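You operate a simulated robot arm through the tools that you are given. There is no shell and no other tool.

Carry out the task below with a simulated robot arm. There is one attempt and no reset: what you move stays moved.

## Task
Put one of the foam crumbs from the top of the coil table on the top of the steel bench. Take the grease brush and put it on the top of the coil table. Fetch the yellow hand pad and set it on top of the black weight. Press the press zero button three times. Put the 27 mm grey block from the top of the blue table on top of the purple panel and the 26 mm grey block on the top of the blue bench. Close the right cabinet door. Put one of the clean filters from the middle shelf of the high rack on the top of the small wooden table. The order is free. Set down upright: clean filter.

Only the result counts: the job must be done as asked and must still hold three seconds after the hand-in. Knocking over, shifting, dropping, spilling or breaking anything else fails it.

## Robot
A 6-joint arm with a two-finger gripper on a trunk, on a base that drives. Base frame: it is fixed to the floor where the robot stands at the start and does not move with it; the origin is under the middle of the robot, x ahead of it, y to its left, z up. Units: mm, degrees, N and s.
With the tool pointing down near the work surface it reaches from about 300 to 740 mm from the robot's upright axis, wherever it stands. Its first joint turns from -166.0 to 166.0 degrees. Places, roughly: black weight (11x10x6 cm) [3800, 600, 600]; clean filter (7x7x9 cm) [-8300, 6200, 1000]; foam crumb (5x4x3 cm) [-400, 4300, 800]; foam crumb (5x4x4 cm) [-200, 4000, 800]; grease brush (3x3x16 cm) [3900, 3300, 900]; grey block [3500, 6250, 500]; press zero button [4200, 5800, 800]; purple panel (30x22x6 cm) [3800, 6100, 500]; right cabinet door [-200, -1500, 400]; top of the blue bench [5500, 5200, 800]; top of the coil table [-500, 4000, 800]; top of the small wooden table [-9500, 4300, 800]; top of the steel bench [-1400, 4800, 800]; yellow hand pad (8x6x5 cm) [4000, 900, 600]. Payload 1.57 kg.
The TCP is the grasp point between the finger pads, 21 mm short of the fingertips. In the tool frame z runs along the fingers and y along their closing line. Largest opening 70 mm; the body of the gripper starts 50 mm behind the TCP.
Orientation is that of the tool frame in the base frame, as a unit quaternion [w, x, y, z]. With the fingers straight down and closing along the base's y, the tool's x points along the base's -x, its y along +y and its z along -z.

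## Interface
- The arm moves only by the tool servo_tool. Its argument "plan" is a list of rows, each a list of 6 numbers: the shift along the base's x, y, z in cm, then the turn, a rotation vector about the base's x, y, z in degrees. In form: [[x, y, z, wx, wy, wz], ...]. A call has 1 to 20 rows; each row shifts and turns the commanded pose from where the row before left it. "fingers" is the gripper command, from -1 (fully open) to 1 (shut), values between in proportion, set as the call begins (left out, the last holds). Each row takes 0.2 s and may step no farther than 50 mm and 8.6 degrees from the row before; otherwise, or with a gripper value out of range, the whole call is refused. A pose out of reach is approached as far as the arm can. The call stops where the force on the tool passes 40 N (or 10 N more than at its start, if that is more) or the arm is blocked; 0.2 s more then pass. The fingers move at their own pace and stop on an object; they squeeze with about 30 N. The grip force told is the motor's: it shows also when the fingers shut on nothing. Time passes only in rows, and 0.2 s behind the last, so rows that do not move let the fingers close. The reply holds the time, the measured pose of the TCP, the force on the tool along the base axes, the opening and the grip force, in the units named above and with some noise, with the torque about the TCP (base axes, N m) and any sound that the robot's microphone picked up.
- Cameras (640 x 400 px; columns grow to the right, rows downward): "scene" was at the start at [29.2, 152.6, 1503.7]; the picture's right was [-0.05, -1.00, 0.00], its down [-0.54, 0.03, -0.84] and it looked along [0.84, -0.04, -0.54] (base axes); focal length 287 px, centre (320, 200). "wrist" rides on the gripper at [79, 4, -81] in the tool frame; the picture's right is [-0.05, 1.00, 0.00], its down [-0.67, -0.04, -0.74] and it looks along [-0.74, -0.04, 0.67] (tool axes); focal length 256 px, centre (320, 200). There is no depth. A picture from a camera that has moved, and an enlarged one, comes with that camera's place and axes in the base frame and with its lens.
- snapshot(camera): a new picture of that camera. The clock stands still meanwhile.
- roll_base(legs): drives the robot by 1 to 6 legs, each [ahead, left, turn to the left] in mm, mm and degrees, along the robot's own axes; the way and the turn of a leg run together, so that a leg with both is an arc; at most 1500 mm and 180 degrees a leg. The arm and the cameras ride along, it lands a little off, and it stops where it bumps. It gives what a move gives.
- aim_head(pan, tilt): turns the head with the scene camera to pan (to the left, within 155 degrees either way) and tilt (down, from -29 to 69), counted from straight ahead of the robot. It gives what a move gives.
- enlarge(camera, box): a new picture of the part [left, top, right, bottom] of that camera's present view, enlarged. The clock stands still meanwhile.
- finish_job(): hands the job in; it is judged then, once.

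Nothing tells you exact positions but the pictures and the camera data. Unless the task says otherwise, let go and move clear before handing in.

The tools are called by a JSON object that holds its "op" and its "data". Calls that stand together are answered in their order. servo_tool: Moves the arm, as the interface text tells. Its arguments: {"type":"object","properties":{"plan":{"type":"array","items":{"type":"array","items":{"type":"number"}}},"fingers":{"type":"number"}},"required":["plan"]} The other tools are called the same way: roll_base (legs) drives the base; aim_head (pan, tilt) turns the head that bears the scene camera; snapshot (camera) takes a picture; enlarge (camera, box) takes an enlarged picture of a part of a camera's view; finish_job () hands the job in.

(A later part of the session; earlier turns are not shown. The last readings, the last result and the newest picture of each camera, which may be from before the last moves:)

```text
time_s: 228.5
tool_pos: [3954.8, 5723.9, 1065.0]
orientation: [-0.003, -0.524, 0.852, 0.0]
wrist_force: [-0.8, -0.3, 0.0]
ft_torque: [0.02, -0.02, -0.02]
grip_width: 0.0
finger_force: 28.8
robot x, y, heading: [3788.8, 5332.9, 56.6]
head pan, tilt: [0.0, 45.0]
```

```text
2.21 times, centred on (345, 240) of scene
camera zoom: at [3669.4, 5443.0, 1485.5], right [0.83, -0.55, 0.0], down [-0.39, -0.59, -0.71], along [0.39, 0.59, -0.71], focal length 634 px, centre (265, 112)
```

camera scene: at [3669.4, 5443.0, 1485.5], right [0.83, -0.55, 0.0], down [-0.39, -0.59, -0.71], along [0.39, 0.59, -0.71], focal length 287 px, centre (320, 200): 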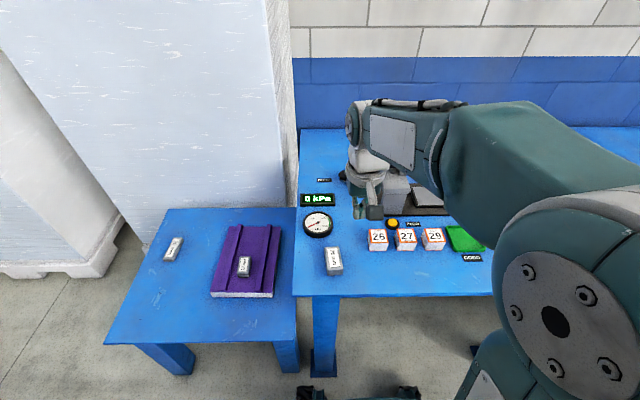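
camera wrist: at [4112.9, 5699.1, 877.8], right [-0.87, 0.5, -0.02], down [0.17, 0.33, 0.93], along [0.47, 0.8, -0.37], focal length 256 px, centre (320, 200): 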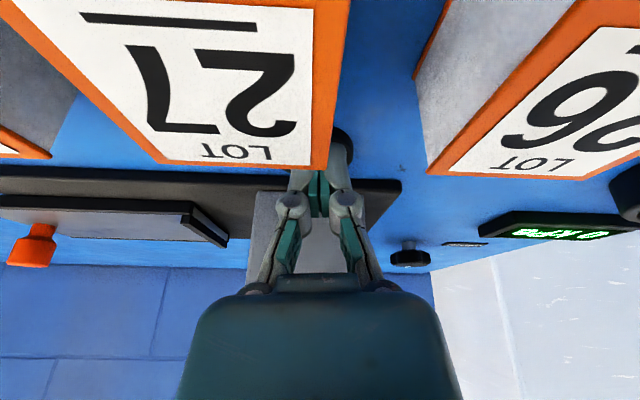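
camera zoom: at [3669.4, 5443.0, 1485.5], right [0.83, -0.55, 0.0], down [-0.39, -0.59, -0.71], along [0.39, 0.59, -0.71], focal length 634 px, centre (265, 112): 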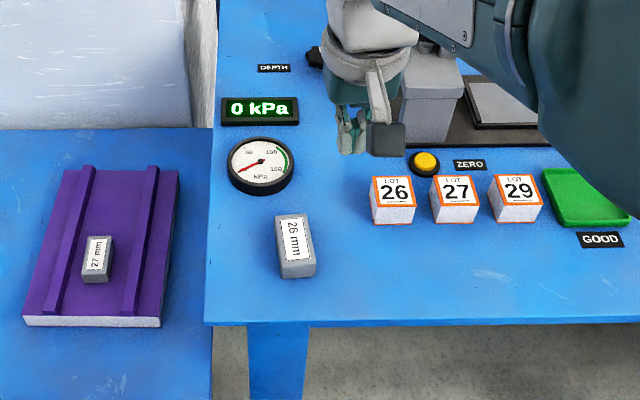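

Bench tasks are done: 27 mm block on panel, 26 mm on bench, button pressed. Next is the grease brush; I'll back off, turn round and look down the aisle toward the grey table.

{"op": "roll_base", "data": {"legs": [[-250, 0, 0], [0, 0, -178]]}}

{"op": "aim_head", "data": {"pan": 0, "tilt": 30}}

{"op": "snapshot", "data": {"camera": "scene"}}

{"op": "aim_head", "data": {"pan": 40, "tilt": 25}}

{"op": "snapshot", "data": {"camera": "scene"}}

```text
time_s: 237.6
tool_pos: [3500.1, 4738.5, 1066.0]
orientation: [0.0, 0.841, 0.541, 0.002]
wrist_force: [0.0, 0.5, 0.0]
ft_torque: [0.02, -0.02, -0.03]
grip_width: 0.2
finger_force: 28.7
robot x, y, heading: [3647.3, 5132.1, -121.3]
head pan, tilt: [0.0, 45.0]
```

```text
time_s: 238.4
tool_pos: [3500.3, 4737.8, 1064.1]
orientation: [-0.001, 0.841, 0.541, 0.003]
wrist_force: [-0.6, 0.9, 0.0]
ft_torque: [0.01, -0.01, 0.0]
grip_width: 0.1
finger_force: 29.0
robot x, y, heading: [3647.7, 5128.5, -121.2]
head pan, tilt: [0.0, 30.0]
```

```text
taken
camera scene: at [3765.8, 5025.0, 1508.1], right [-0.85, 0.52, 0.0], down [0.26, 0.43, -0.87], along [-0.45, -0.74, -0.5], focal length 287 px, centre (320, 200)
```

scene: 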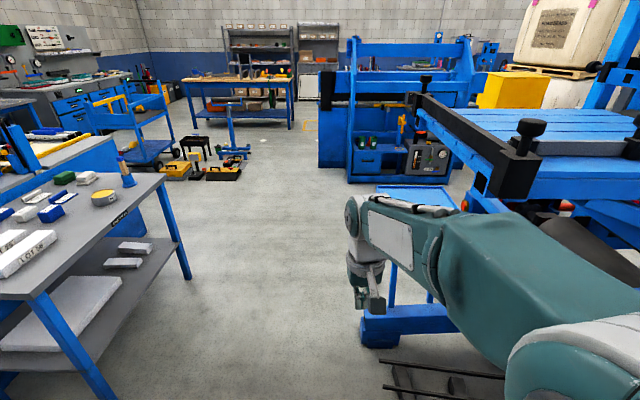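

```text
time_s: 239.4
tool_pos: [3500.5, 4736.6, 1064.9]
orientation: [-0.001, 0.841, 0.541, 0.002]
wrist_force: [0.3, -0.2, -0.9]
ft_torque: [0.03, -0.03, -0.04]
grip_width: 0.0
finger_force: 28.2
robot x, y, heading: [3652.9, 5132.7, -121.3]
head pan, tilt: [40.0, 25.0]
```

```text
taken
camera scene: at [3826.7, 5011.3, 1516.1], right [-0.99, -0.15, 0.0], down [-0.06, 0.42, -0.91], along [0.14, -0.9, -0.42], focal length 287 px, centre (320, 200)
```

scene: 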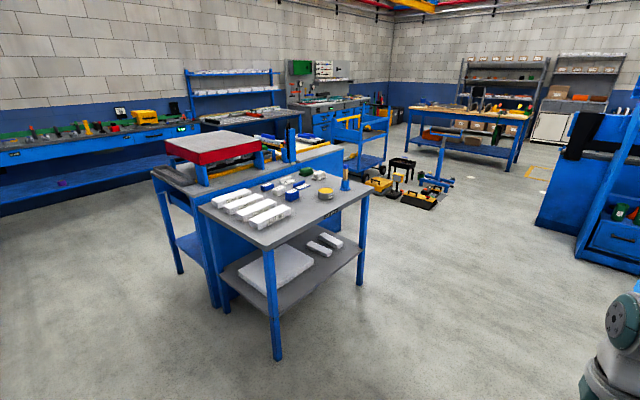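

The brush stands in a blue holder at the near-aisle corner of the grey table, around (3930,3270). I'll slide left away from the machine, drive down the aisle, and turn to face the table.

{"op": "roll_base", "data": {"legs": [[0, 520, 0], [1390, 0, 0], [0, 0, 87.7]]}}

{"op": "aim_head", "data": {"pan": 0, "tilt": 40}}

{"op": "snapshot", "data": {"camera": "scene"}}

```text
time_s: 252.8
tool_pos: [3763.5, 3503.4, 1063.5]
orientation: [-0.002, 0.225, 0.974, 0.002]
wrist_force: [0.3, -0.6, -0.5]
ft_torque: [0.02, 0.02, 0.02]
grip_width: 0.0
finger_force: 28.6
robot x, y, heading: [3371.7, 3664.9, -32.8]
head pan, tilt: [40.0, 25.0]
```

```text
time_s: 253.8
tool_pos: [3763.0, 3503.4, 1065.1]
orientation: [-0.001, 0.226, 0.974, 0.001]
wrist_force: [-1.0, 0.0, 0.0]
ft_torque: [0.0, 0.0, -0.01]
grip_width: 0.0
finger_force: 28.9
robot x, y, heading: [3375.9, 3665.0, -33.0]
head pan, tilt: [0.0, 40.0]
```

```text
taken
camera scene: at [3479.5, 3782.8, 1492.8], right [-0.54, -0.84, 0.0], down [-0.54, 0.35, -0.77], along [0.64, -0.41, -0.64], focal length 287 px, centre (320, 200)
```

scene: 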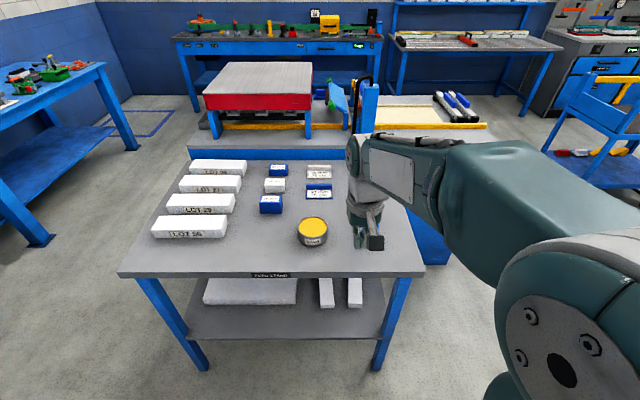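

The brush is hidden behind the forearm in this view; the wrist camera should show it.

{"op": "snapshot", "data": {"camera": "wrist"}}

```text
taken
camera wrist: at [3694.3, 3542.4, 1147.1], right [0.49, 0.87, 0.0], down [0.58, -0.33, 0.74], along [0.65, -0.36, -0.67], focal length 256 px, centre (320, 200)
```

wrist: 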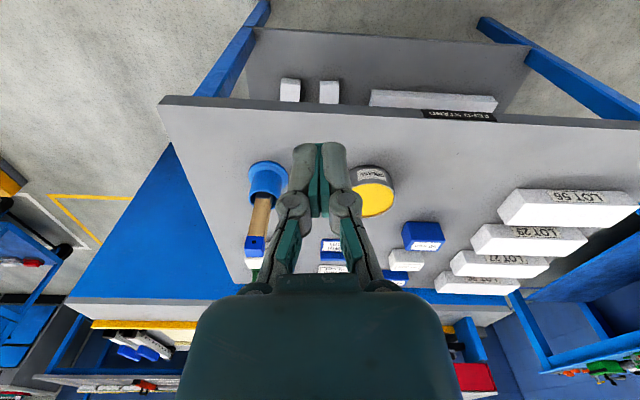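

{"op": "enlarge", "data": {"camera": "wrist", "box": [200, 120, 420, 290]}}

```text
2.35 times, centred on (310, 205) of wrist
camera zoom: at [3694.3, 3542.4, 1147.1], right [0.49, 0.87, 0.0], down [0.58, -0.33, 0.74], along [0.65, -0.36, -0.67], focal length 602 px, centre (344, 188)
```

zoom: 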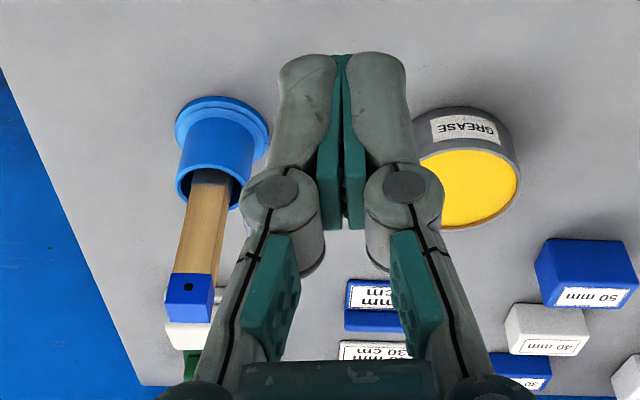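

The brush stands upright in a blue cup, next to a grease can. I'd like to grasp it from the side so I can later lay it flat. I'll drive 130 mm closer and test a horizontal tool pose in free air.

{"op": "roll_base", "data": {"legs": [[130, 0, 0]]}}

{"op": "servo_tool", "data": {"plan": [[0.9, 1.4, 0, -2.72, -4.19, 0], [0.9, 1.4, 0, -2.72, -4.19, 0], [0.9, 1.4, 0, -2.72, -4.19, 0], [0.9, 1.4, 0, -2.72, -4.19, 0], [0.9, 1.4, 0, -2.72, -4.19, 0], [0.9, 1.4, 0, -2.72, -4.19, 0], [0, 0, 0, -2.72, -4.19, 0], [0, 0, 0, -2.72, -4.19, 0], [0, 0, 0, -2.72, -4.19, 0], [0, 0, 0, -2.72, -4.19, 0], [0, 0, 0, -2.72, -4.19, 0], [0, 0, 0, -2.72, -4.19, 0], [0, 0, 0, -2.72, -4.19, 0], [0, 0, 0, -2.72, -4.19, 0], [0, 0, 0, -2.72, -4.19, 0], [0, 0, 0, -2.72, -4.19, 0]], "fingers": -1}}

{"op": "snapshot", "data": {"camera": "scene"}}

{"op": "snapshot", "data": {"camera": "wrist"}}

```text
time_s: 255.1
tool_pos: [3871.3, 3435.1, 1065.3]
orientation: [-0.001, 0.225, 0.974, 0.002]
wrist_force: [0.2, -0.2, -0.3]
ft_torque: [-0.02, -0.01, -0.01]
grip_width: 0.2
finger_force: 28.7
robot x, y, heading: [3479.3, 3593.8, -32.7]
head pan, tilt: [0.0, 40.0]
```

```text
time_s: 258.5
tool_pos: [3926.4, 3518.9, 1065.2]
orientation: [0.602, 0.172, 0.748, -0.218]
wrist_force: [-0.5, 0.0, 0.6]
ft_torque: [-0.03, -0.02, -0.01]
grip_width: 70.1
finger_force: 0.0
robot x, y, heading: [3480.1, 3592.5, -32.7]
head pan, tilt: [0.0, 40.0]
```

```text
taken
camera scene: at [3587.5, 3714.1, 1492.8], right [-0.54, -0.84, 0.0], down [-0.54, 0.35, -0.77], along [0.64, -0.41, -0.64], focal length 287 px, centre (320, 200)
```

scene: 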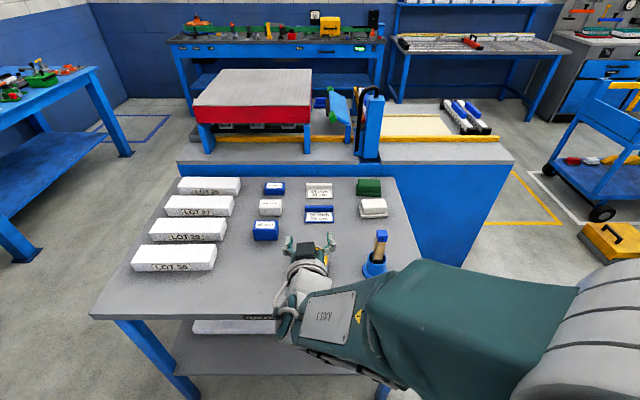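

```text
taken
camera wrist: at [3843.9, 3565.8, 1002.1], right [0.53, 0.85, -0.07], down [-0.49, 0.37, 0.79], along [0.69, -0.38, 0.61], focal length 256 px, centre (320, 200)
```

wrist: 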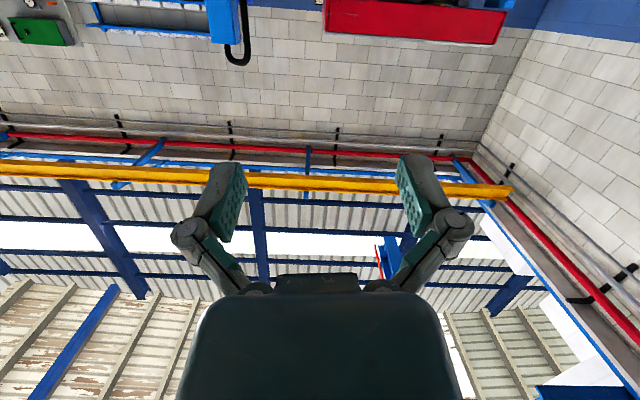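

The horizontal tool pose works at z 1065, and the brush is now in clear view. Enlarging it.

{"op": "enlarge", "data": {"camera": "scene", "box": [340, 215, 420, 285]}}

{"op": "aim_head", "data": {"pan": -12, "tilt": 30}}

{"op": "snapshot", "data": {"camera": "scene"}}

```text
5.71 times, centred on (380, 250) of scene
camera zoom: at [3587.5, 3714.1, 1492.8], right [-0.54, -0.84, 0.0], down [-0.54, 0.35, -0.77], along [0.64, -0.41, -0.64], focal length 1642 px, centre (-23, -86)
```

zoom: 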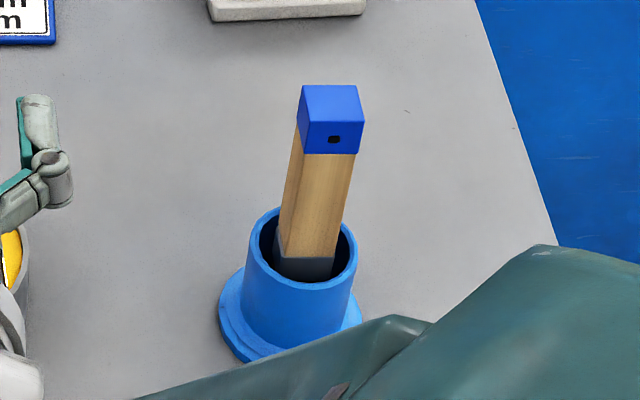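

```text
time_s: 259.3
tool_pos: [3925.1, 3518.5, 1064.7]
orientation: [0.602, 0.172, 0.749, -0.218]
wrist_force: [0.7, 0.1, -0.3]
ft_torque: [-0.01, 0.0, 0.02]
grip_width: 70.0
finger_force: 0.0
robot x, y, heading: [3480.7, 3594.9, -32.8]
head pan, tilt: [-12.0, 30.0]
```

```text
taken
camera scene: at [3580.1, 3696.4, 1508.1], right [-0.7, -0.71, 0.0], down [-0.36, 0.35, -0.87], along [0.61, -0.61, -0.5], focal length 287 px, centre (320, 200)
```

scene: 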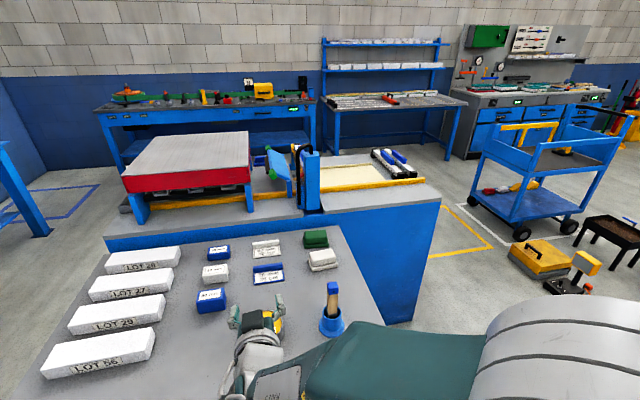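

Brush axis is at about (3925,3311), cap top z ≈ 963, cup rim z ≈ 865. I'll bring the open, horizontal gripper in line with it at handle height, still short of it.

{"op": "servo_tool", "data": {"plan": [[-1.885, -2.925, -1.5, 0, 0, 0], [-1.885, -2.925, -1.5, 0, 0, 0], [-1.885, -2.925, -1.5, 0, 0, 0], [-1.885, -2.925, -1.5, 0, 0, 0], [-1.885, -2.925, -1.5, 0, 0, 0], [0, 0, -3, 0, 0, 0], [0, 0, -3, 0, 0, 0]]}}

{"op": "snapshot", "data": {"camera": "wrist"}}

{"op": "snapshot", "data": {"camera": "scene"}}

```text
time_s: 260.9
tool_pos: [3923.6, 3396.5, 953.7]
orientation: [0.601, 0.174, 0.748, -0.221]
wrist_force: [-0.6, 0.9, -0.6]
ft_torque: [0.03, 0.02, -0.01]
grip_width: 70.1
finger_force: 0.0
out of reach, approached as far as the arm can: row 1, 2, 3, 4, 5, 6, 7
robot x, y, heading: [3480.6, 3597.0, -33.0]
head pan, tilt: [-12.0, 30.0]
```

```text
taken
camera wrist: at [3842.5, 3442.7, 891.1], right [0.54, 0.84, -0.07], down [-0.49, 0.38, 0.79], along [0.69, -0.39, 0.61], focal length 256 px, centre (320, 200)
```

wrist: 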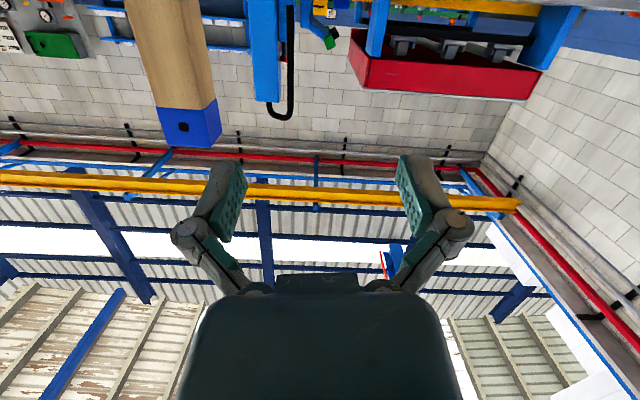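

```text
taken
camera scene: at [3580.7, 3696.1, 1508.1], right [-0.7, -0.71, 0.0], down [-0.36, 0.35, -0.87], along [0.61, -0.61, -0.5], focal length 287 px, centre (320, 200)
```

scene: 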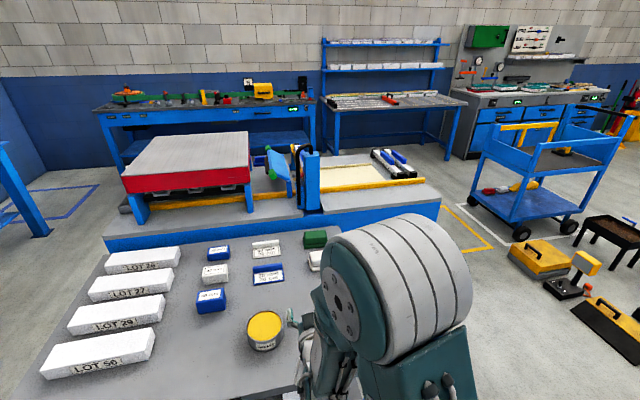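

The arm can't fold that close with a horizontal tool. I'll back the base up 110 mm so the brush is farther out.

{"op": "roll_base", "data": {"legs": [[-110, 0, 0]]}}

{"op": "aim_head", "data": {"pan": 0, "tilt": 40}}

{"op": "snapshot", "data": {"camera": "scene"}}

```text
time_s: 262.1
tool_pos: [3831.8, 3455.7, 954.1]
orientation: [0.601, 0.174, 0.748, -0.221]
wrist_force: [1.0, -0.1, -0.8]
ft_torque: [0.01, 0.03, 0.01]
grip_width: 70.1
finger_force: 0.1
robot x, y, heading: [3386.6, 3652.7, -32.8]
head pan, tilt: [-12.0, 30.0]
```

```text
time_s: 262.8
tool_pos: [3831.4, 3454.4, 953.5]
orientation: [0.601, 0.174, 0.748, -0.221]
wrist_force: [-0.6, 0.3, 0.5]
ft_torque: [-0.03, 0.03, -0.02]
grip_width: 69.9
finger_force: 0.1
robot x, y, heading: [3389.9, 3653.0, -32.8]
head pan, tilt: [0.0, 40.0]
```

```text
taken
camera scene: at [3495.6, 3772.6, 1492.8], right [-0.54, -0.84, 0.0], down [-0.54, 0.35, -0.77], along [0.64, -0.42, -0.64], focal length 287 px, centre (320, 200)
```

scene: 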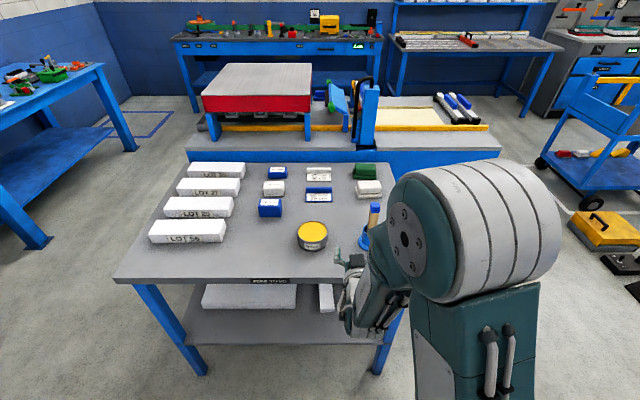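

Now approach again: to 530 mm out, in line with the brush, at handle height.

{"op": "servo_tool", "data": {"plan": [[3.36, -2.17, 0, 0, 0, 0], [0.84, -0.54, 0, 0, 0, 0], [-1.26, -1.96, -1.1, 0, 0, 0], [-1.26, -1.96, -1.1, 0, 0, 0], [-1.26, -1.96, -1.2, 0, 0, 0]]}}

{"op": "snapshot", "data": {"camera": "wrist"}}

{"op": "snapshot", "data": {"camera": "scene"}}

```text
time_s: 264.0
tool_pos: [3866.6, 3436.7, 927.4]
orientation: [0.599, 0.179, 0.747, -0.226]
wrist_force: [-0.1, 0.6, -0.6]
ft_torque: [0.05, -0.03, 0.02]
grip_width: 70.2
finger_force: 0.1
out of reach, approached as far as the arm can: row 1, 3, 4, 5
robot x, y, heading: [3394.0, 3654.9, -32.6]
head pan, tilt: [0.0, 40.0]
```

```text
taken
camera wrist: at [3785.6, 3483.8, 865.4], right [0.55, 0.83, -0.07], down [-0.48, 0.38, 0.79], along [0.68, -0.4, 0.61], focal length 256 px, centre (320, 200)
```

wrist: 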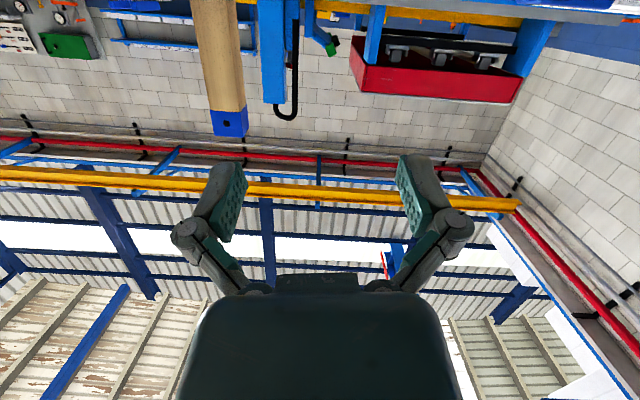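

```text
taken
camera scene: at [3495.8, 3772.5, 1492.8], right [-0.54, -0.84, 0.0], down [-0.54, 0.35, -0.77], along [0.64, -0.41, -0.64], focal length 287 px, centre (320, 200)
```

scene: 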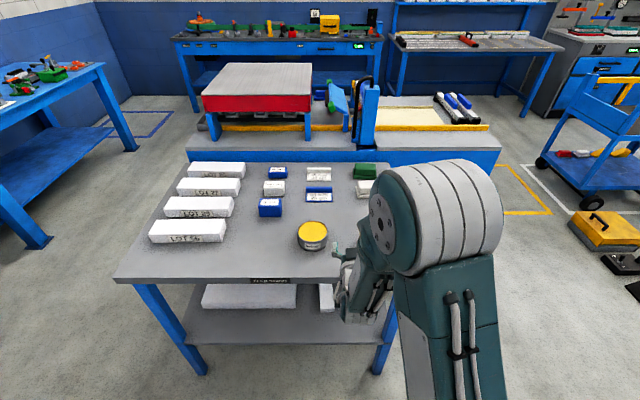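

The arm cannot get further right in this pose, so I'll shift the base right by 72 mm to line the gripper up with the brush.

{"op": "roll_base", "data": {"legs": [[0, -72, 0]]}}

{"op": "snapshot", "data": {"camera": "wrist"}}

{"op": "snapshot", "data": {"camera": "scene"}}

```text
time_s: 265.0
tool_pos: [3840.3, 3396.6, 926.0]
orientation: [0.598, 0.172, 0.749, -0.229]
wrist_force: [2.3, 1.5, -0.4]
ft_torque: [-0.02, 0.04, -0.12]
grip_width: 70.1
finger_force: 0.1
robot x, y, heading: [3354.7, 3606.7, -32.9]
head pan, tilt: [0.0, 40.0]
```

```text
taken
camera wrist: at [3759.5, 3443.8, 864.0], right [0.54, 0.83, -0.09], down [-0.48, 0.39, 0.79], along [0.69, -0.39, 0.61], focal length 256 px, centre (320, 200)
```

wrist: 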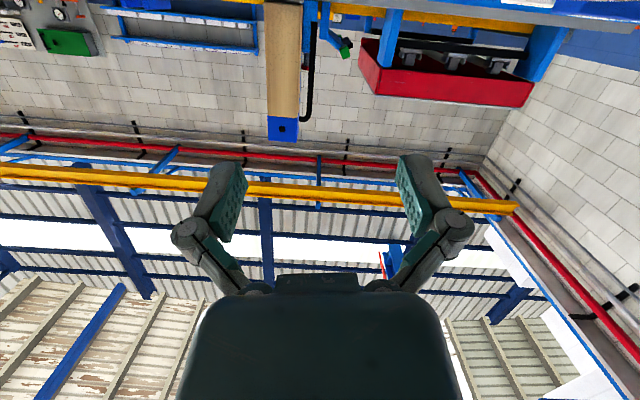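

```text
taken
camera scene: at [3476.1, 3742.1, 1489.7], right [-0.54, -0.84, 0.02], down [-0.55, 0.34, -0.77], along [0.64, -0.42, -0.64], focal length 287 px, centre (320, 200)
```

scene: 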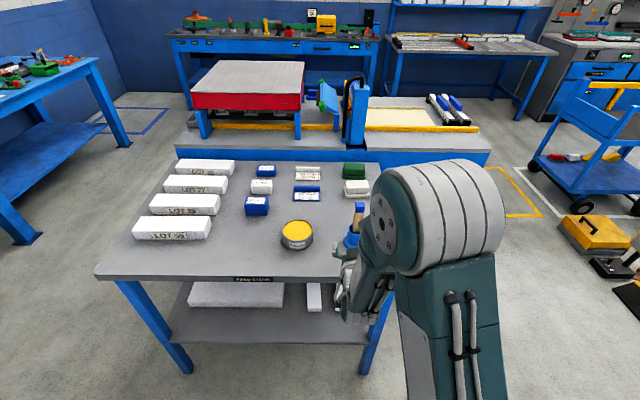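

The camera shows a slight tilt after that move; I'll check whether it settles before continuing.

{"op": "servo_tool", "data": {"plan": [[0, 0, 0, 0, 0, 0], [0, 0, 0, 0, 0, 0]]}}

{"op": "snapshot", "data": {"camera": "scene"}}

{"op": "aim_head", "data": {"pan": -60, "tilt": 60}}

{"op": "snapshot", "data": {"camera": "scene"}}

```text
time_s: 265.6
tool_pos: [3839.1, 3394.5, 927.3]
orientation: [0.599, 0.175, 0.748, -0.225]
wrist_force: [-0.1, -0.4, -0.4]
ft_torque: [0.02, 0.0, -0.04]
grip_width: 70.2
finger_force: 0.1
robot x, y, heading: [3358.4, 3607.7, -32.8]
head pan, tilt: [0.0, 40.0]
```

```text
taken
camera scene: at [3470.3, 3733.4, 1491.7], right [-0.54, -0.84, 0.01], down [-0.55, 0.34, -0.77], along [0.64, -0.42, -0.64], focal length 287 px, centre (320, 200)
```

scene: 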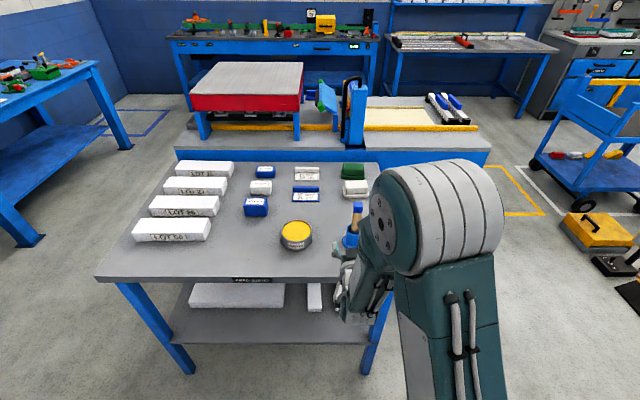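

```text
time_s: 266.9
tool_pos: [3830.9, 3381.5, 927.9]
orientation: [0.601, 0.177, 0.747, -0.222]
wrist_force: [0.4, -0.1, 0.3]
ft_torque: [-0.02, 0.03, -0.03]
grip_width: 70.1
finger_force: 0.1
robot x, y, heading: [3350.7, 3601.1, -32.4]
head pan, tilt: [-60.0, 60.0]
```

```text
taken
camera scene: at [3385.5, 3696.8, 1466.3], right [-1.0, 0.05, 0.0], down [0.04, 0.87, -0.5], along [-0.02, -0.5, -0.87], focal length 287 px, centre (320, 200)
```

scene: 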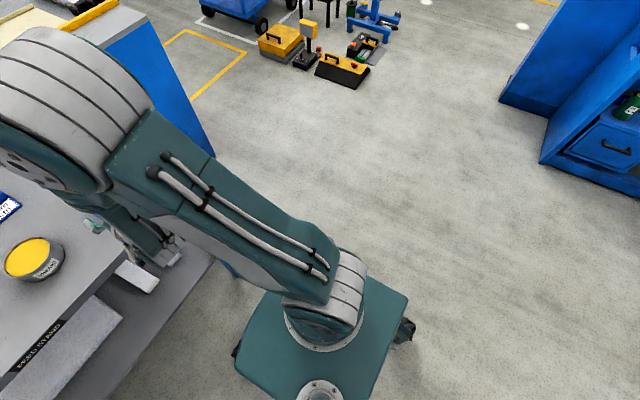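

It has settled now; the base was just still creeping. Checking alignment with the wrist camera.

{"op": "snapshot", "data": {"camera": "wrist"}}

{"op": "aim_head", "data": {"pan": 0, "tilt": 40}}

{"op": "enlarge", "data": {"camera": "scene", "box": [320, 180, 420, 330]}}

```text
taken
camera wrist: at [3750.3, 3429.5, 865.6], right [0.54, 0.84, -0.07], down [-0.48, 0.38, 0.79], along [0.69, -0.4, 0.61], focal length 256 px, centre (320, 200)
```

wrist: 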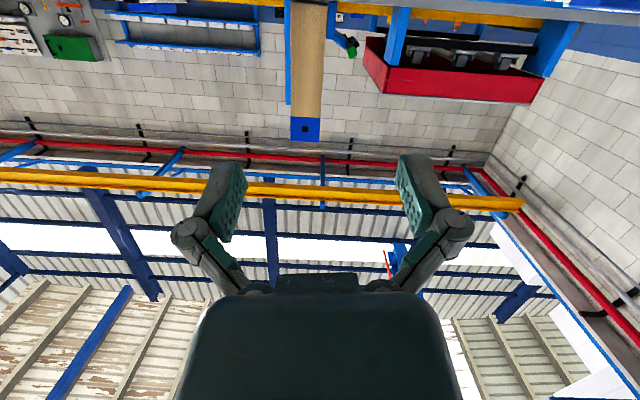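

```text
time_s: 268.2
tool_pos: [3833.4, 3383.1, 927.7]
orientation: [0.6, 0.178, 0.747, -0.223]
wrist_force: [-0.1, -0.1, 0.6]
ft_torque: [-0.02, -0.01, 0.01]
grip_width: 69.9
finger_force: 0.1
robot x, y, heading: [3355.8, 3606.0, -32.6]
head pan, tilt: [0.0, 40.0]
```

```text
2.67 times, centred on (370, 255) of scene
camera zoom: at [3461.8, 3720.1, 1492.8], right [-0.54, -0.84, 0.0], down [-0.54, 0.35, -0.77], along [0.64, -0.41, -0.64], focal length 766 px, centre (187, 53)
```

zoom: 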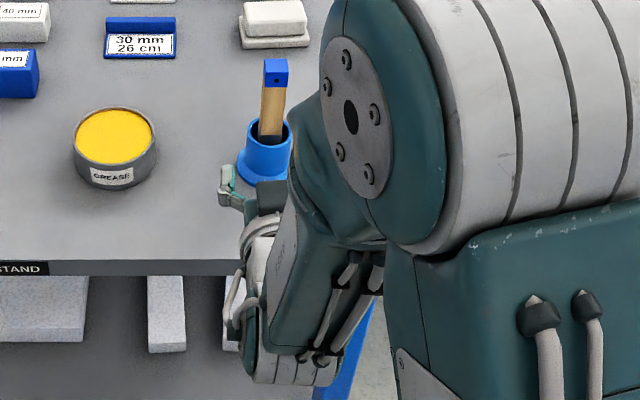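

The tool got rolled about 7° because it was at its reach limit. I'll shift the base right another 45 mm for slack, then level the tool.

{"op": "roll_base", "data": {"legs": [[0, -45, 0]]}}

{"op": "servo_tool", "data": {"plan": [[0.9, 1.4, 0, 2.86, -1.92, -0.63], [0.9, 1.4, 0, 2.86, -1.92, -0.63], [0.5, 0.6, 0, 0, 0, 0], [0, 0, 0, 0, 0, 0]]}}

{"op": "snapshot", "data": {"camera": "wrist"}}

```text
time_s: 269.1
tool_pos: [3819.5, 3365.5, 926.9]
orientation: [0.599, 0.172, 0.749, -0.227]
wrist_force: [0.1, 0.4, 0.9]
ft_torque: [0.01, 0.05, -0.07]
grip_width: 69.8
finger_force: 0.1
robot x, y, heading: [3335.2, 3571.3, -32.5]
head pan, tilt: [0.0, 40.0]
```

```text
time_s: 270.1
tool_pos: [3844.0, 3388.1, 940.9]
orientation: [0.612, 0.222, 0.736, -0.188]
wrist_force: [-0.3, -0.8, -0.2]
ft_torque: [-0.01, 0.01, 0.04]
grip_width: 70.0
finger_force: 0.0
out of reach, approached as far as the arm can: row 2
robot x, y, heading: [3335.1, 3572.1, -32.9]
head pan, tilt: [0.0, 40.0]
```

```text
taken
camera wrist: at [3768.0, 3444.9, 879.4], right [0.56, 0.82, 0.05], down [-0.53, 0.31, 0.79], along [0.64, -0.47, 0.61], focal length 256 px, centre (320, 200)
```

wrist: 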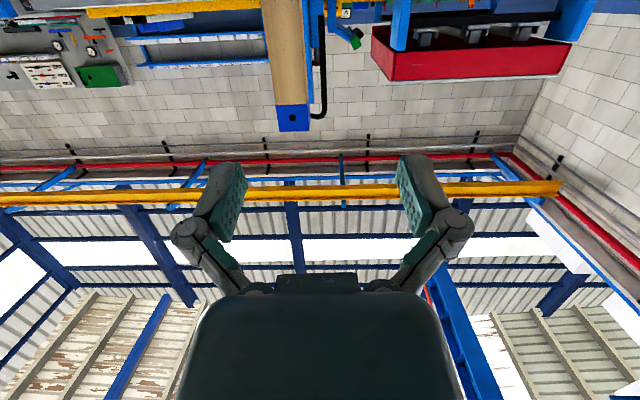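

Tool is level now. Brush axis refined to (3925,3308); I'll shift 23 mm right and down to z ≈ 908.

{"op": "servo_tool", "data": {"plan": [[-0.62, -0.97, -1.1, 0, 0, 0], [-0.62, -0.97, -1.1, 0, 0, 0], [0.84, -0.54, -1.1, 0, 0, 0], [0.84, -0.54, 0, 0, 0, 0]]}}

{"op": "snapshot", "data": {"camera": "wrist"}}

{"op": "enlarge", "data": {"camera": "scene", "box": [300, 180, 420, 330]}}

```text
time_s: 271.1
tool_pos: [3872.4, 3375.9, 932.2]
orientation: [0.611, 0.221, 0.736, -0.188]
wrist_force: [-0.3, 0.2, -0.9]
ft_torque: [0.01, -0.02, 0.02]
grip_width: 69.9
finger_force: 0.1
out of reach, approached as far as the arm can: row 1, 2, 3
robot x, y, heading: [3336.0, 3573.3, -32.7]
head pan, tilt: [0.0, 40.0]
```

```text
taken
camera wrist: at [3796.7, 3431.3, 869.9], right [0.56, 0.83, 0.05], down [-0.53, 0.31, 0.79], along [0.64, -0.47, 0.61], focal length 256 px, centre (320, 200)
```

wrist: 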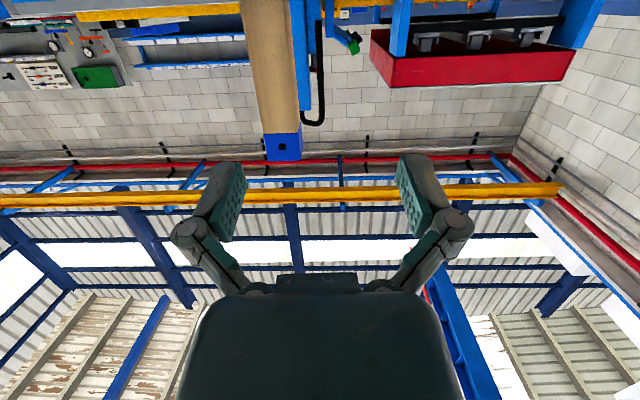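

```text
2.67 times, centred on (360, 255) of scene
camera zoom: at [3441.6, 3688.3, 1492.8], right [-0.54, -0.84, 0.0], down [-0.54, 0.35, -0.77], along [0.64, -0.41, -0.64], focal length 766 px, centre (213, 53)
```

zoom: 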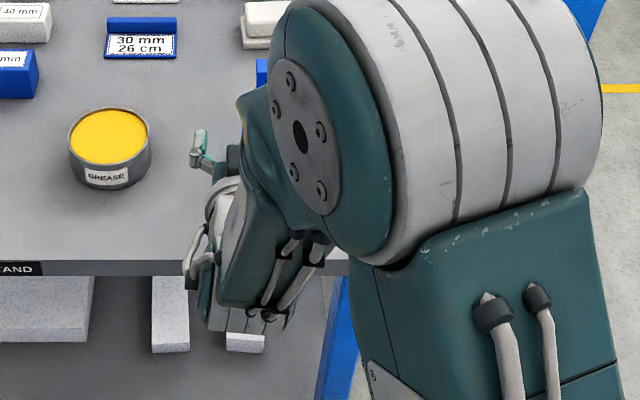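

Still near the folded limit; with a horizontal tool the arm works better farther out. Backing up another 130 mm.

{"op": "roll_base", "data": {"legs": [[-130, 0, 0]]}}

{"op": "servo_tool", "data": {"plan": [[2.1, -1.35, 0, 0, 0, 0], [2.1, -1.35, 0, 0, 0, 0], [2.1, -1.35, 0, 0, 0, 0], [2.1, -1.35, 0, 0, 0, 0], [-0.54, -0.84, 0, 0, 0, 0], [-0.54, -0.84, 0, 0, 0, 0], [0, 0, -1.2, 0, 0, 0], [0, 0, -1.2, 0, 0, 0]]}}

{"op": "snapshot", "data": {"camera": "wrist"}}

{"op": "enlarge", "data": {"camera": "scene", "box": [300, 180, 420, 330]}}

```text
time_s: 272.4
tool_pos: [3764.7, 3445.9, 932.3]
orientation: [0.611, 0.22, 0.737, -0.187]
wrist_force: [0.2, 0.5, -0.4]
ft_torque: [-0.03, -0.02, 0.01]
grip_width: 70.0
finger_force: 0.0
robot x, y, heading: [3229.8, 3643.1, -32.5]
head pan, tilt: [0.0, 40.0]
```

```text
time_s: 274.2
tool_pos: [3838.0, 3374.7, 908.8]
orientation: [0.612, 0.221, 0.736, -0.188]
wrist_force: [0.9, -0.5, 0.3]
ft_torque: [-0.01, 0.01, -0.02]
grip_width: 70.1
finger_force: 0.1
robot x, y, heading: [3229.4, 3640.4, -32.7]
head pan, tilt: [0.0, 40.0]
```

```text
taken
camera wrist: at [3761.8, 3430.2, 846.1], right [0.56, 0.83, 0.05], down [-0.53, 0.31, 0.79], along [0.64, -0.47, 0.61], focal length 256 px, centre (320, 200)
```

wrist: 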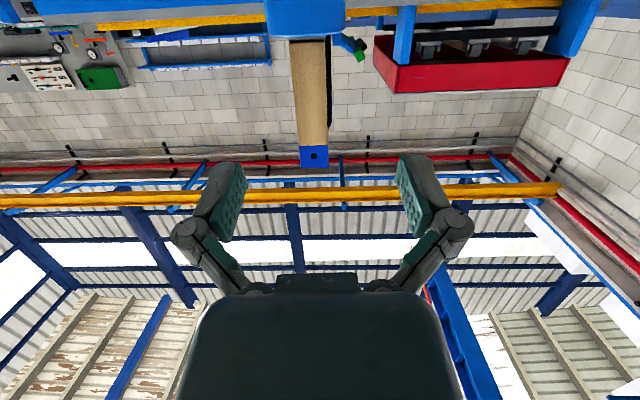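

```text
2.67 times, centred on (360, 255) of scene
camera zoom: at [3334.0, 3758.3, 1492.8], right [-0.54, -0.84, 0.0], down [-0.54, 0.35, -0.77], along [0.64, -0.41, -0.64], focal length 766 px, centre (213, 53)
```

zoom: 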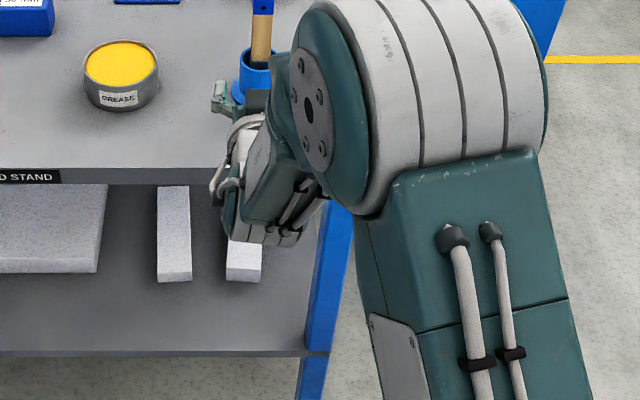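

All reachable now. The brush is 8 mm right of the tool axis and ~109 mm ahead; I'll correct and move in, then check before closing.

{"op": "servo_tool", "data": {"plan": [[-0.43, -0.67, 0, 0, 0, 0], [1.67, -1.07, 0, 0, 0, 0], [1.67, -1.07, 0, 0, 0, 0], [1.67, -1.07, 0, 0, 0, 0], [1.67, -1.07, 0, 0, 0, 0], [1.67, -1.07, 0, 0, 0, 0]]}}

{"op": "snapshot", "data": {"camera": "wrist"}}

{"op": "enlarge", "data": {"camera": "scene", "box": [300, 150, 420, 300]}}

```text
time_s: 275.6
tool_pos: [3917.0, 3313.8, 908.3]
orientation: [0.611, 0.221, 0.737, -0.187]
wrist_force: [-0.9, -0.4, 0.4]
ft_torque: [0.0, -0.02, -0.01]
grip_width: 70.1
finger_force: 0.0
robot x, y, heading: [3227.3, 3640.0, -32.8]
head pan, tilt: [0.0, 40.0]
```

```text
taken
camera wrist: at [3840.9, 3369.5, 846.4], right [0.56, 0.83, 0.05], down [-0.53, 0.31, 0.79], along [0.64, -0.47, 0.61], focal length 256 px, centre (320, 200)
```

wrist: 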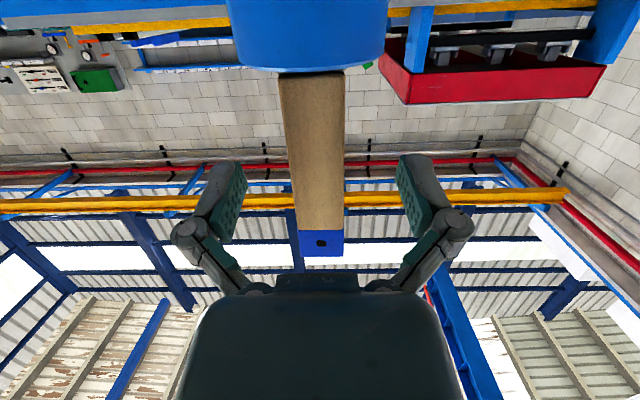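

```text
2.67 times, centred on (360, 225) of scene
camera zoom: at [3334.4, 3758.1, 1492.8], right [-0.54, -0.84, 0.0], down [-0.54, 0.35, -0.76], along [0.64, -0.41, -0.64], focal length 766 px, centre (213, 133)
```

zoom: 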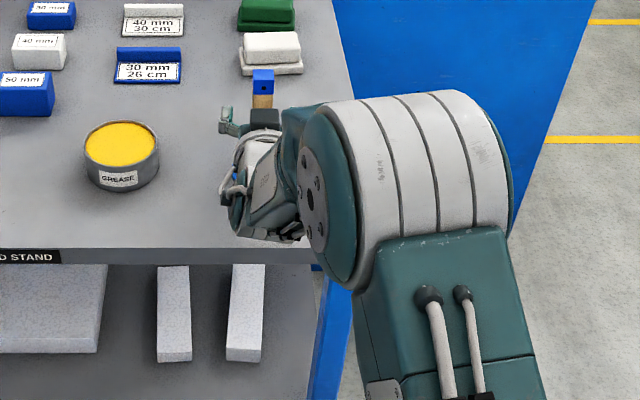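

The handle is centred between the finger pads. Closing.

{"op": "servo_tool", "data": {"plan": [[0, 0, 0, 0, 0, 0], [0, 0, 0, 0, 0, 0], [0, 0, 0, 0, 0, 0]], "fingers": 1}}

{"op": "servo_tool", "data": {"plan": [[0, 0, 1, 0, 0, 0], [0, 0, 2, 0, 0, 0], [0, 0, 3, 0, 0, 0], [0, 0, 3, 0, 0, 0], [0, 0, 3, 0, 0, 0]]}}

{"op": "snapshot", "data": {"camera": "wrist"}}

{"op": "enlarge", "data": {"camera": "scene", "box": [300, 100, 460, 260]}}

```text
time_s: 276.4
tool_pos: [3916.5, 3313.7, 909.6]
orientation: [0.612, 0.22, 0.736, -0.187]
wrist_force: [-0.3, -1.2, 2.4]
ft_torque: [-0.07, -0.09, 0.02]
grip_width: 23.1
finger_force: 30.1
robot x, y, heading: [3226.6, 3640.8, -32.5]
head pan, tilt: [0.0, 40.0]
```

```text
time_s: 277.6
tool_pos: [3917.1, 3313.0, 1027.9]
orientation: [0.611, 0.22, 0.737, -0.187]
wrist_force: [-0.1, 0.0, -1.2]
ft_torque: [0.0, -0.02, 0.02]
grip_width: 23.0
finger_force: 29.6
robot x, y, heading: [3229.3, 3638.5, -32.5]
head pan, tilt: [0.0, 40.0]
```

```text
taken
camera wrist: at [3840.9, 3369.5, 966.2], right [0.56, 0.83, 0.05], down [-0.53, 0.31, 0.79], along [0.64, -0.47, 0.61], focal length 256 px, centre (320, 200)
```

wrist: 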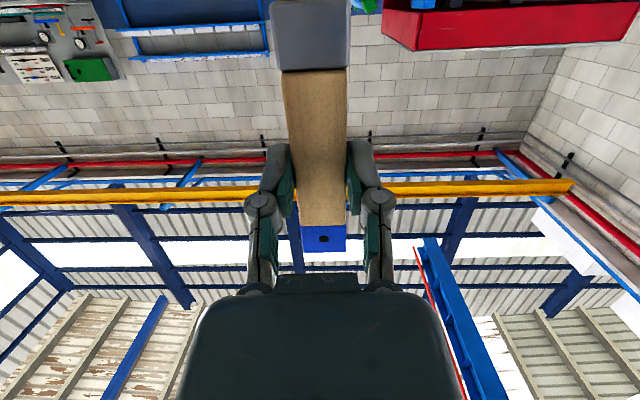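

```text
2.50 times, centred on (380, 180) of scene
camera zoom: at [3334.2, 3758.0, 1492.8], right [-0.54, -0.84, 0.0], down [-0.54, 0.35, -0.76], along [0.64, -0.41, -0.64], focal length 719 px, centre (170, 250)
```

zoom: 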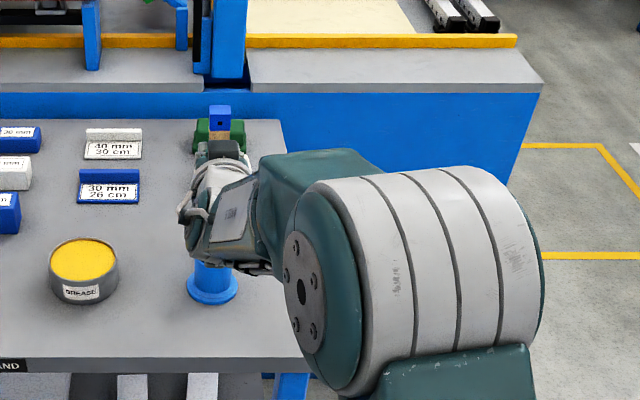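

The brush is out of the cup. I'll lift a bit more, back off from the table, and bring the tool to point down so the brush lies horizontal.

{"op": "servo_tool", "data": {"plan": [[0, 0, 3, 0, 0, 0], [0, 0, 3, 0, 0, 0]]}}

{"op": "roll_base", "data": {"legs": [[-260, 0, 0]]}}

{"op": "servo_tool", "data": {"plan": [[-1.26, 0.81, 0, 2.72, 4.19, 0], [-1.26, 0.81, 0, 2.72, 4.19, 0], [-1.26, 0.81, 0, 2.72, 4.19, 0], [-1.26, 0.81, 0, 2.72, 4.19, 0], [-1.26, 0.81, 0, 2.72, 4.19, 0], [-1.26, 0.81, 0, 2.72, 4.19, 0], [-1.26, 0.81, 0, 2.72, 4.19, 0], [-1.26, 0.81, 0, 2.72, 4.19, 0], [-1.26, 0.81, 0, 2.72, 4.19, 0], [-1.26, 0.81, 0, 2.72, 4.19, 0], [-1.26, 0.81, 0, 2.72, 4.19, 0], [-1.26, 0.81, 0, 2.72, 4.19, 0], [-1.26, 0.81, 0, 2.72, 4.19, 0], [-1.26, 0.81, 0, 2.72, 4.19, 0], [-1.26, 0.81, 0, 2.72, 4.19, 0], [-1.26, 0.81, 0, 2.72, 4.19, 0]]}}

{"op": "snapshot", "data": {"camera": "scene"}}

{"op": "snapshot", "data": {"camera": "wrist"}}

```text
time_s: 278.2
tool_pos: [3918.7, 3315.1, 1089.1]
orientation: [0.612, 0.22, 0.736, -0.187]
wrist_force: [-0.5, -0.3, -1.0]
ft_torque: [0.01, -0.01, -0.05]
grip_width: 23.0
finger_force: 29.6
robot x, y, heading: [3230.1, 3639.9, -32.6]
head pan, tilt: [0.0, 40.0]
```

```text
time_s: 280.1
tool_pos: [3698.0, 3454.1, 1088.0]
orientation: [0.611, 0.222, 0.736, -0.188]
wrist_force: [1.4, 0.0, 0.2]
ft_torque: [-0.03, -0.01, -0.03]
grip_width: 23.1
finger_force: 29.9
robot x, y, heading: [3010.5, 3783.9, -32.5]
head pan, tilt: [0.0, 40.0]
```

```text
time_s: 283.5
tool_pos: [3496.0, 3583.2, 1091.3]
orientation: [-0.004, 0.284, 0.959, -0.004]
wrist_force: [0.1, -0.6, -1.2]
ft_torque: [-0.05, -0.04, 0.01]
grip_width: 23.1
finger_force: 29.9
robot x, y, heading: [3011.4, 3779.5, -32.7]
head pan, tilt: [0.0, 40.0]
```

```text
taken
camera scene: at [3114.9, 3898.4, 1492.8], right [-0.54, -0.84, 0.0], down [-0.54, 0.35, -0.77], along [0.64, -0.41, -0.64], focal length 287 px, centre (320, 200)
```

scene: 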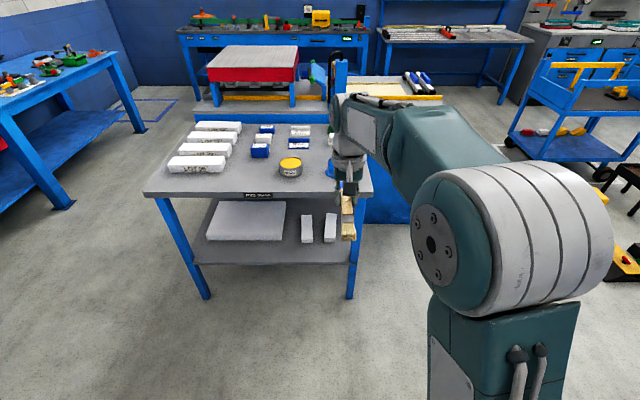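

```text
taken
camera wrist: at [3432.6, 3630.7, 1172.3], right [0.59, 0.81, -0.01], down [0.55, -0.39, 0.74], along [0.59, -0.44, -0.67], focal length 256 px, centre (320, 200)
```

wrist: 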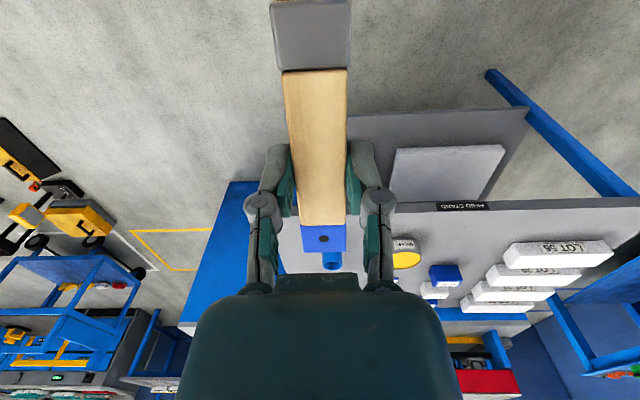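

Brush is held horizontally. I'll move a bit toward the table side to clear the machine, turn, and drive back down the aisle.

{"op": "roll_base", "data": {"legs": [[300, 0, 0], [0, 0, -90.9], [0, 235, 0]]}}

{"op": "aim_head", "data": {"pan": 0, "tilt": 25}}

{"op": "snapshot", "data": {"camera": "scene"}}

```text
time_s: 290.7
tool_pos: [3243.3, 3011.1, 1090.5]
orientation: [-0.004, 0.883, 0.469, 0.0]
wrist_force: [0.4, -0.6, -1.3]
ft_torque: [0.02, 0.02, -0.04]
grip_width: 23.3
finger_force: 30.5
robot x, y, heading: [3456.8, 3491.3, -123.9]
head pan, tilt: [0.0, 40.0]
```

```text
time_s: 291.5
tool_pos: [3246.8, 3008.4, 1090.4]
orientation: [-0.006, 0.883, 0.47, -0.001]
wrist_force: [-1.1, 0.8, -1.3]
ft_torque: [-0.04, 0.0, -0.04]
grip_width: 23.1
finger_force: 29.9
robot x, y, heading: [3456.0, 3488.1, -123.9]
head pan, tilt: [0.0, 25.0]
```

```text
taken
camera scene: at [3561.9, 3378.7, 1516.4], right [-0.83, 0.56, 0.0], down [0.24, 0.35, -0.91], along [-0.5, -0.75, -0.42], focal length 287 px, centre (320, 200)
```

scene: 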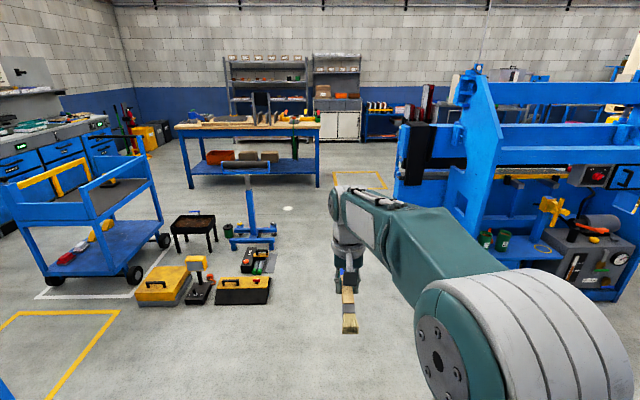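

The path down the aisle is clear. Driving about 3 m, then turning to face along the front of the big blue machine.

{"op": "roll_base", "data": {"legs": [[1490, 0, 0], [1490, 0, 0], [0, 0, -89.7]]}}

{"op": "snapshot", "data": {"camera": "scene"}}

{"op": "aim_head", "data": {"pan": -40, "tilt": 25}}

{"op": "snapshot", "data": {"camera": "scene"}}

```text
time_s: 309.7
tool_pos: [1313.2, 1224.8, 1089.8]
orientation: [-0.006, 0.955, -0.298, 0.004]
wrist_force: [-0.1, 0.0, -0.4]
ft_torque: [-0.03, 0.04, 0.0]
grip_width: 23.3
finger_force: 30.1
robot x, y, heading: [1792.2, 1011.1, 145.6]
head pan, tilt: [0.0, 25.0]
```

```text
taken
camera scene: at [1676.7, 905.2, 1516.1], right [0.57, 0.82, 0.0], down [0.35, -0.24, -0.91], along [-0.75, 0.51, -0.42], focal length 287 px, centre (320, 200)
```

scene: 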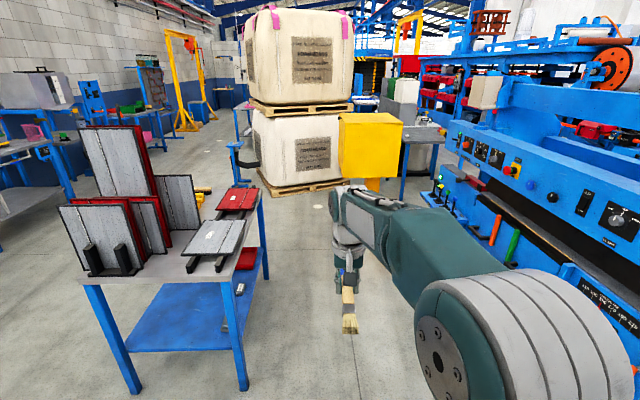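

```text
time_s: 310.8
tool_pos: [1314.0, 1224.7, 1091.1]
orientation: [-0.004, 0.955, -0.297, 0.004]
wrist_force: [0.2, -0.8, -0.4]
ft_torque: [0.0, 0.01, -0.04]
grip_width: 23.3
finger_force: 30.5
robot x, y, heading: [1796.1, 1012.5, 145.4]
head pan, tilt: [-40.0, 25.0]
```

```text
taken
camera scene: at [1727.9, 941.9, 1516.2], right [0.96, 0.27, 0.0], down [0.12, -0.41, -0.91], along [-0.24, 0.87, -0.42], focal length 287 px, centre (320, 200)
```

scene: 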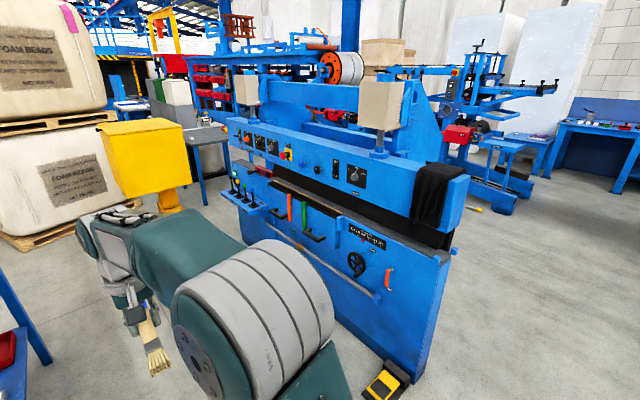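

The coil table is the grey table behind the yellow box. The corridor between the board table and the machine is clear; I'll drive part of the way and look again.

{"op": "roll_base", "data": {"legs": [[0, 0, 1], [1000, 0, 0], [1000, 0, 0]]}}

{"op": "aim_head", "data": {"pan": 0, "tilt": 25}}

{"op": "snapshot", "data": {"camera": "scene"}}

{"op": "aim_head", "data": {"pan": -40, "tilt": 30}}

{"op": "snapshot", "data": {"camera": "scene"}}

```text
time_s: 321.2
tool_pos: [-386.3, 2318.8, 1091.2]
orientation: [-0.005, 0.959, -0.284, 0.004]
wrist_force: [0.7, 0.7, -1.1]
ft_torque: [0.03, 0.02, 0.01]
grip_width: 22.9
finger_force: 29.9
robot x, y, heading: [95.5, 2124.2, 147.1]
head pan, tilt: [-40.0, 25.0]
```

```text
time_s: 322.3
tool_pos: [-385.9, 2318.6, 1091.0]
orientation: [-0.005, 0.959, -0.284, 0.004]
wrist_force: [0.1, 0.4, -0.7]
ft_torque: [0.0, 0.01, 0.0]
grip_width: 22.9
finger_force: 30.3
robot x, y, heading: [98.3, 2121.7, 147.2]
head pan, tilt: [0.0, 25.0]
```

```text
taken
camera scene: at [-14.9, 2009.8, 1516.1], right [0.54, 0.84, 0.0], down [0.36, -0.23, -0.91], along [-0.76, 0.49, -0.42], focal length 287 px, centre (320, 200)
```

scene: 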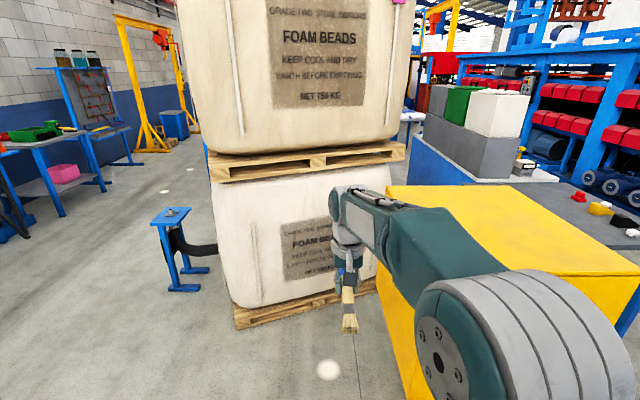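

```text
time_s: 323.4
tool_pos: [-386.2, 2318.8, 1090.4]
orientation: [-0.005, 0.958, -0.285, 0.004]
wrist_force: [0.1, -0.3, -0.8]
ft_torque: [0.01, -0.01, 0.01]
grip_width: 23.2
finger_force: 30.0
robot x, y, heading: [95.4, 2119.3, 147.1]
head pan, tilt: [-40.0, 30.0]
```

```text
taken
camera scene: at [35.8, 2046.1, 1508.2], right [0.96, 0.29, 0.0], down [0.15, -0.48, -0.87], along [-0.25, 0.83, -0.5], focal length 287 px, centre (320, 200)
```

scene: 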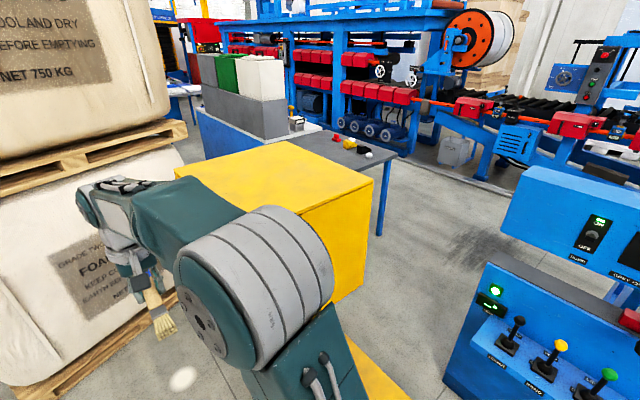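

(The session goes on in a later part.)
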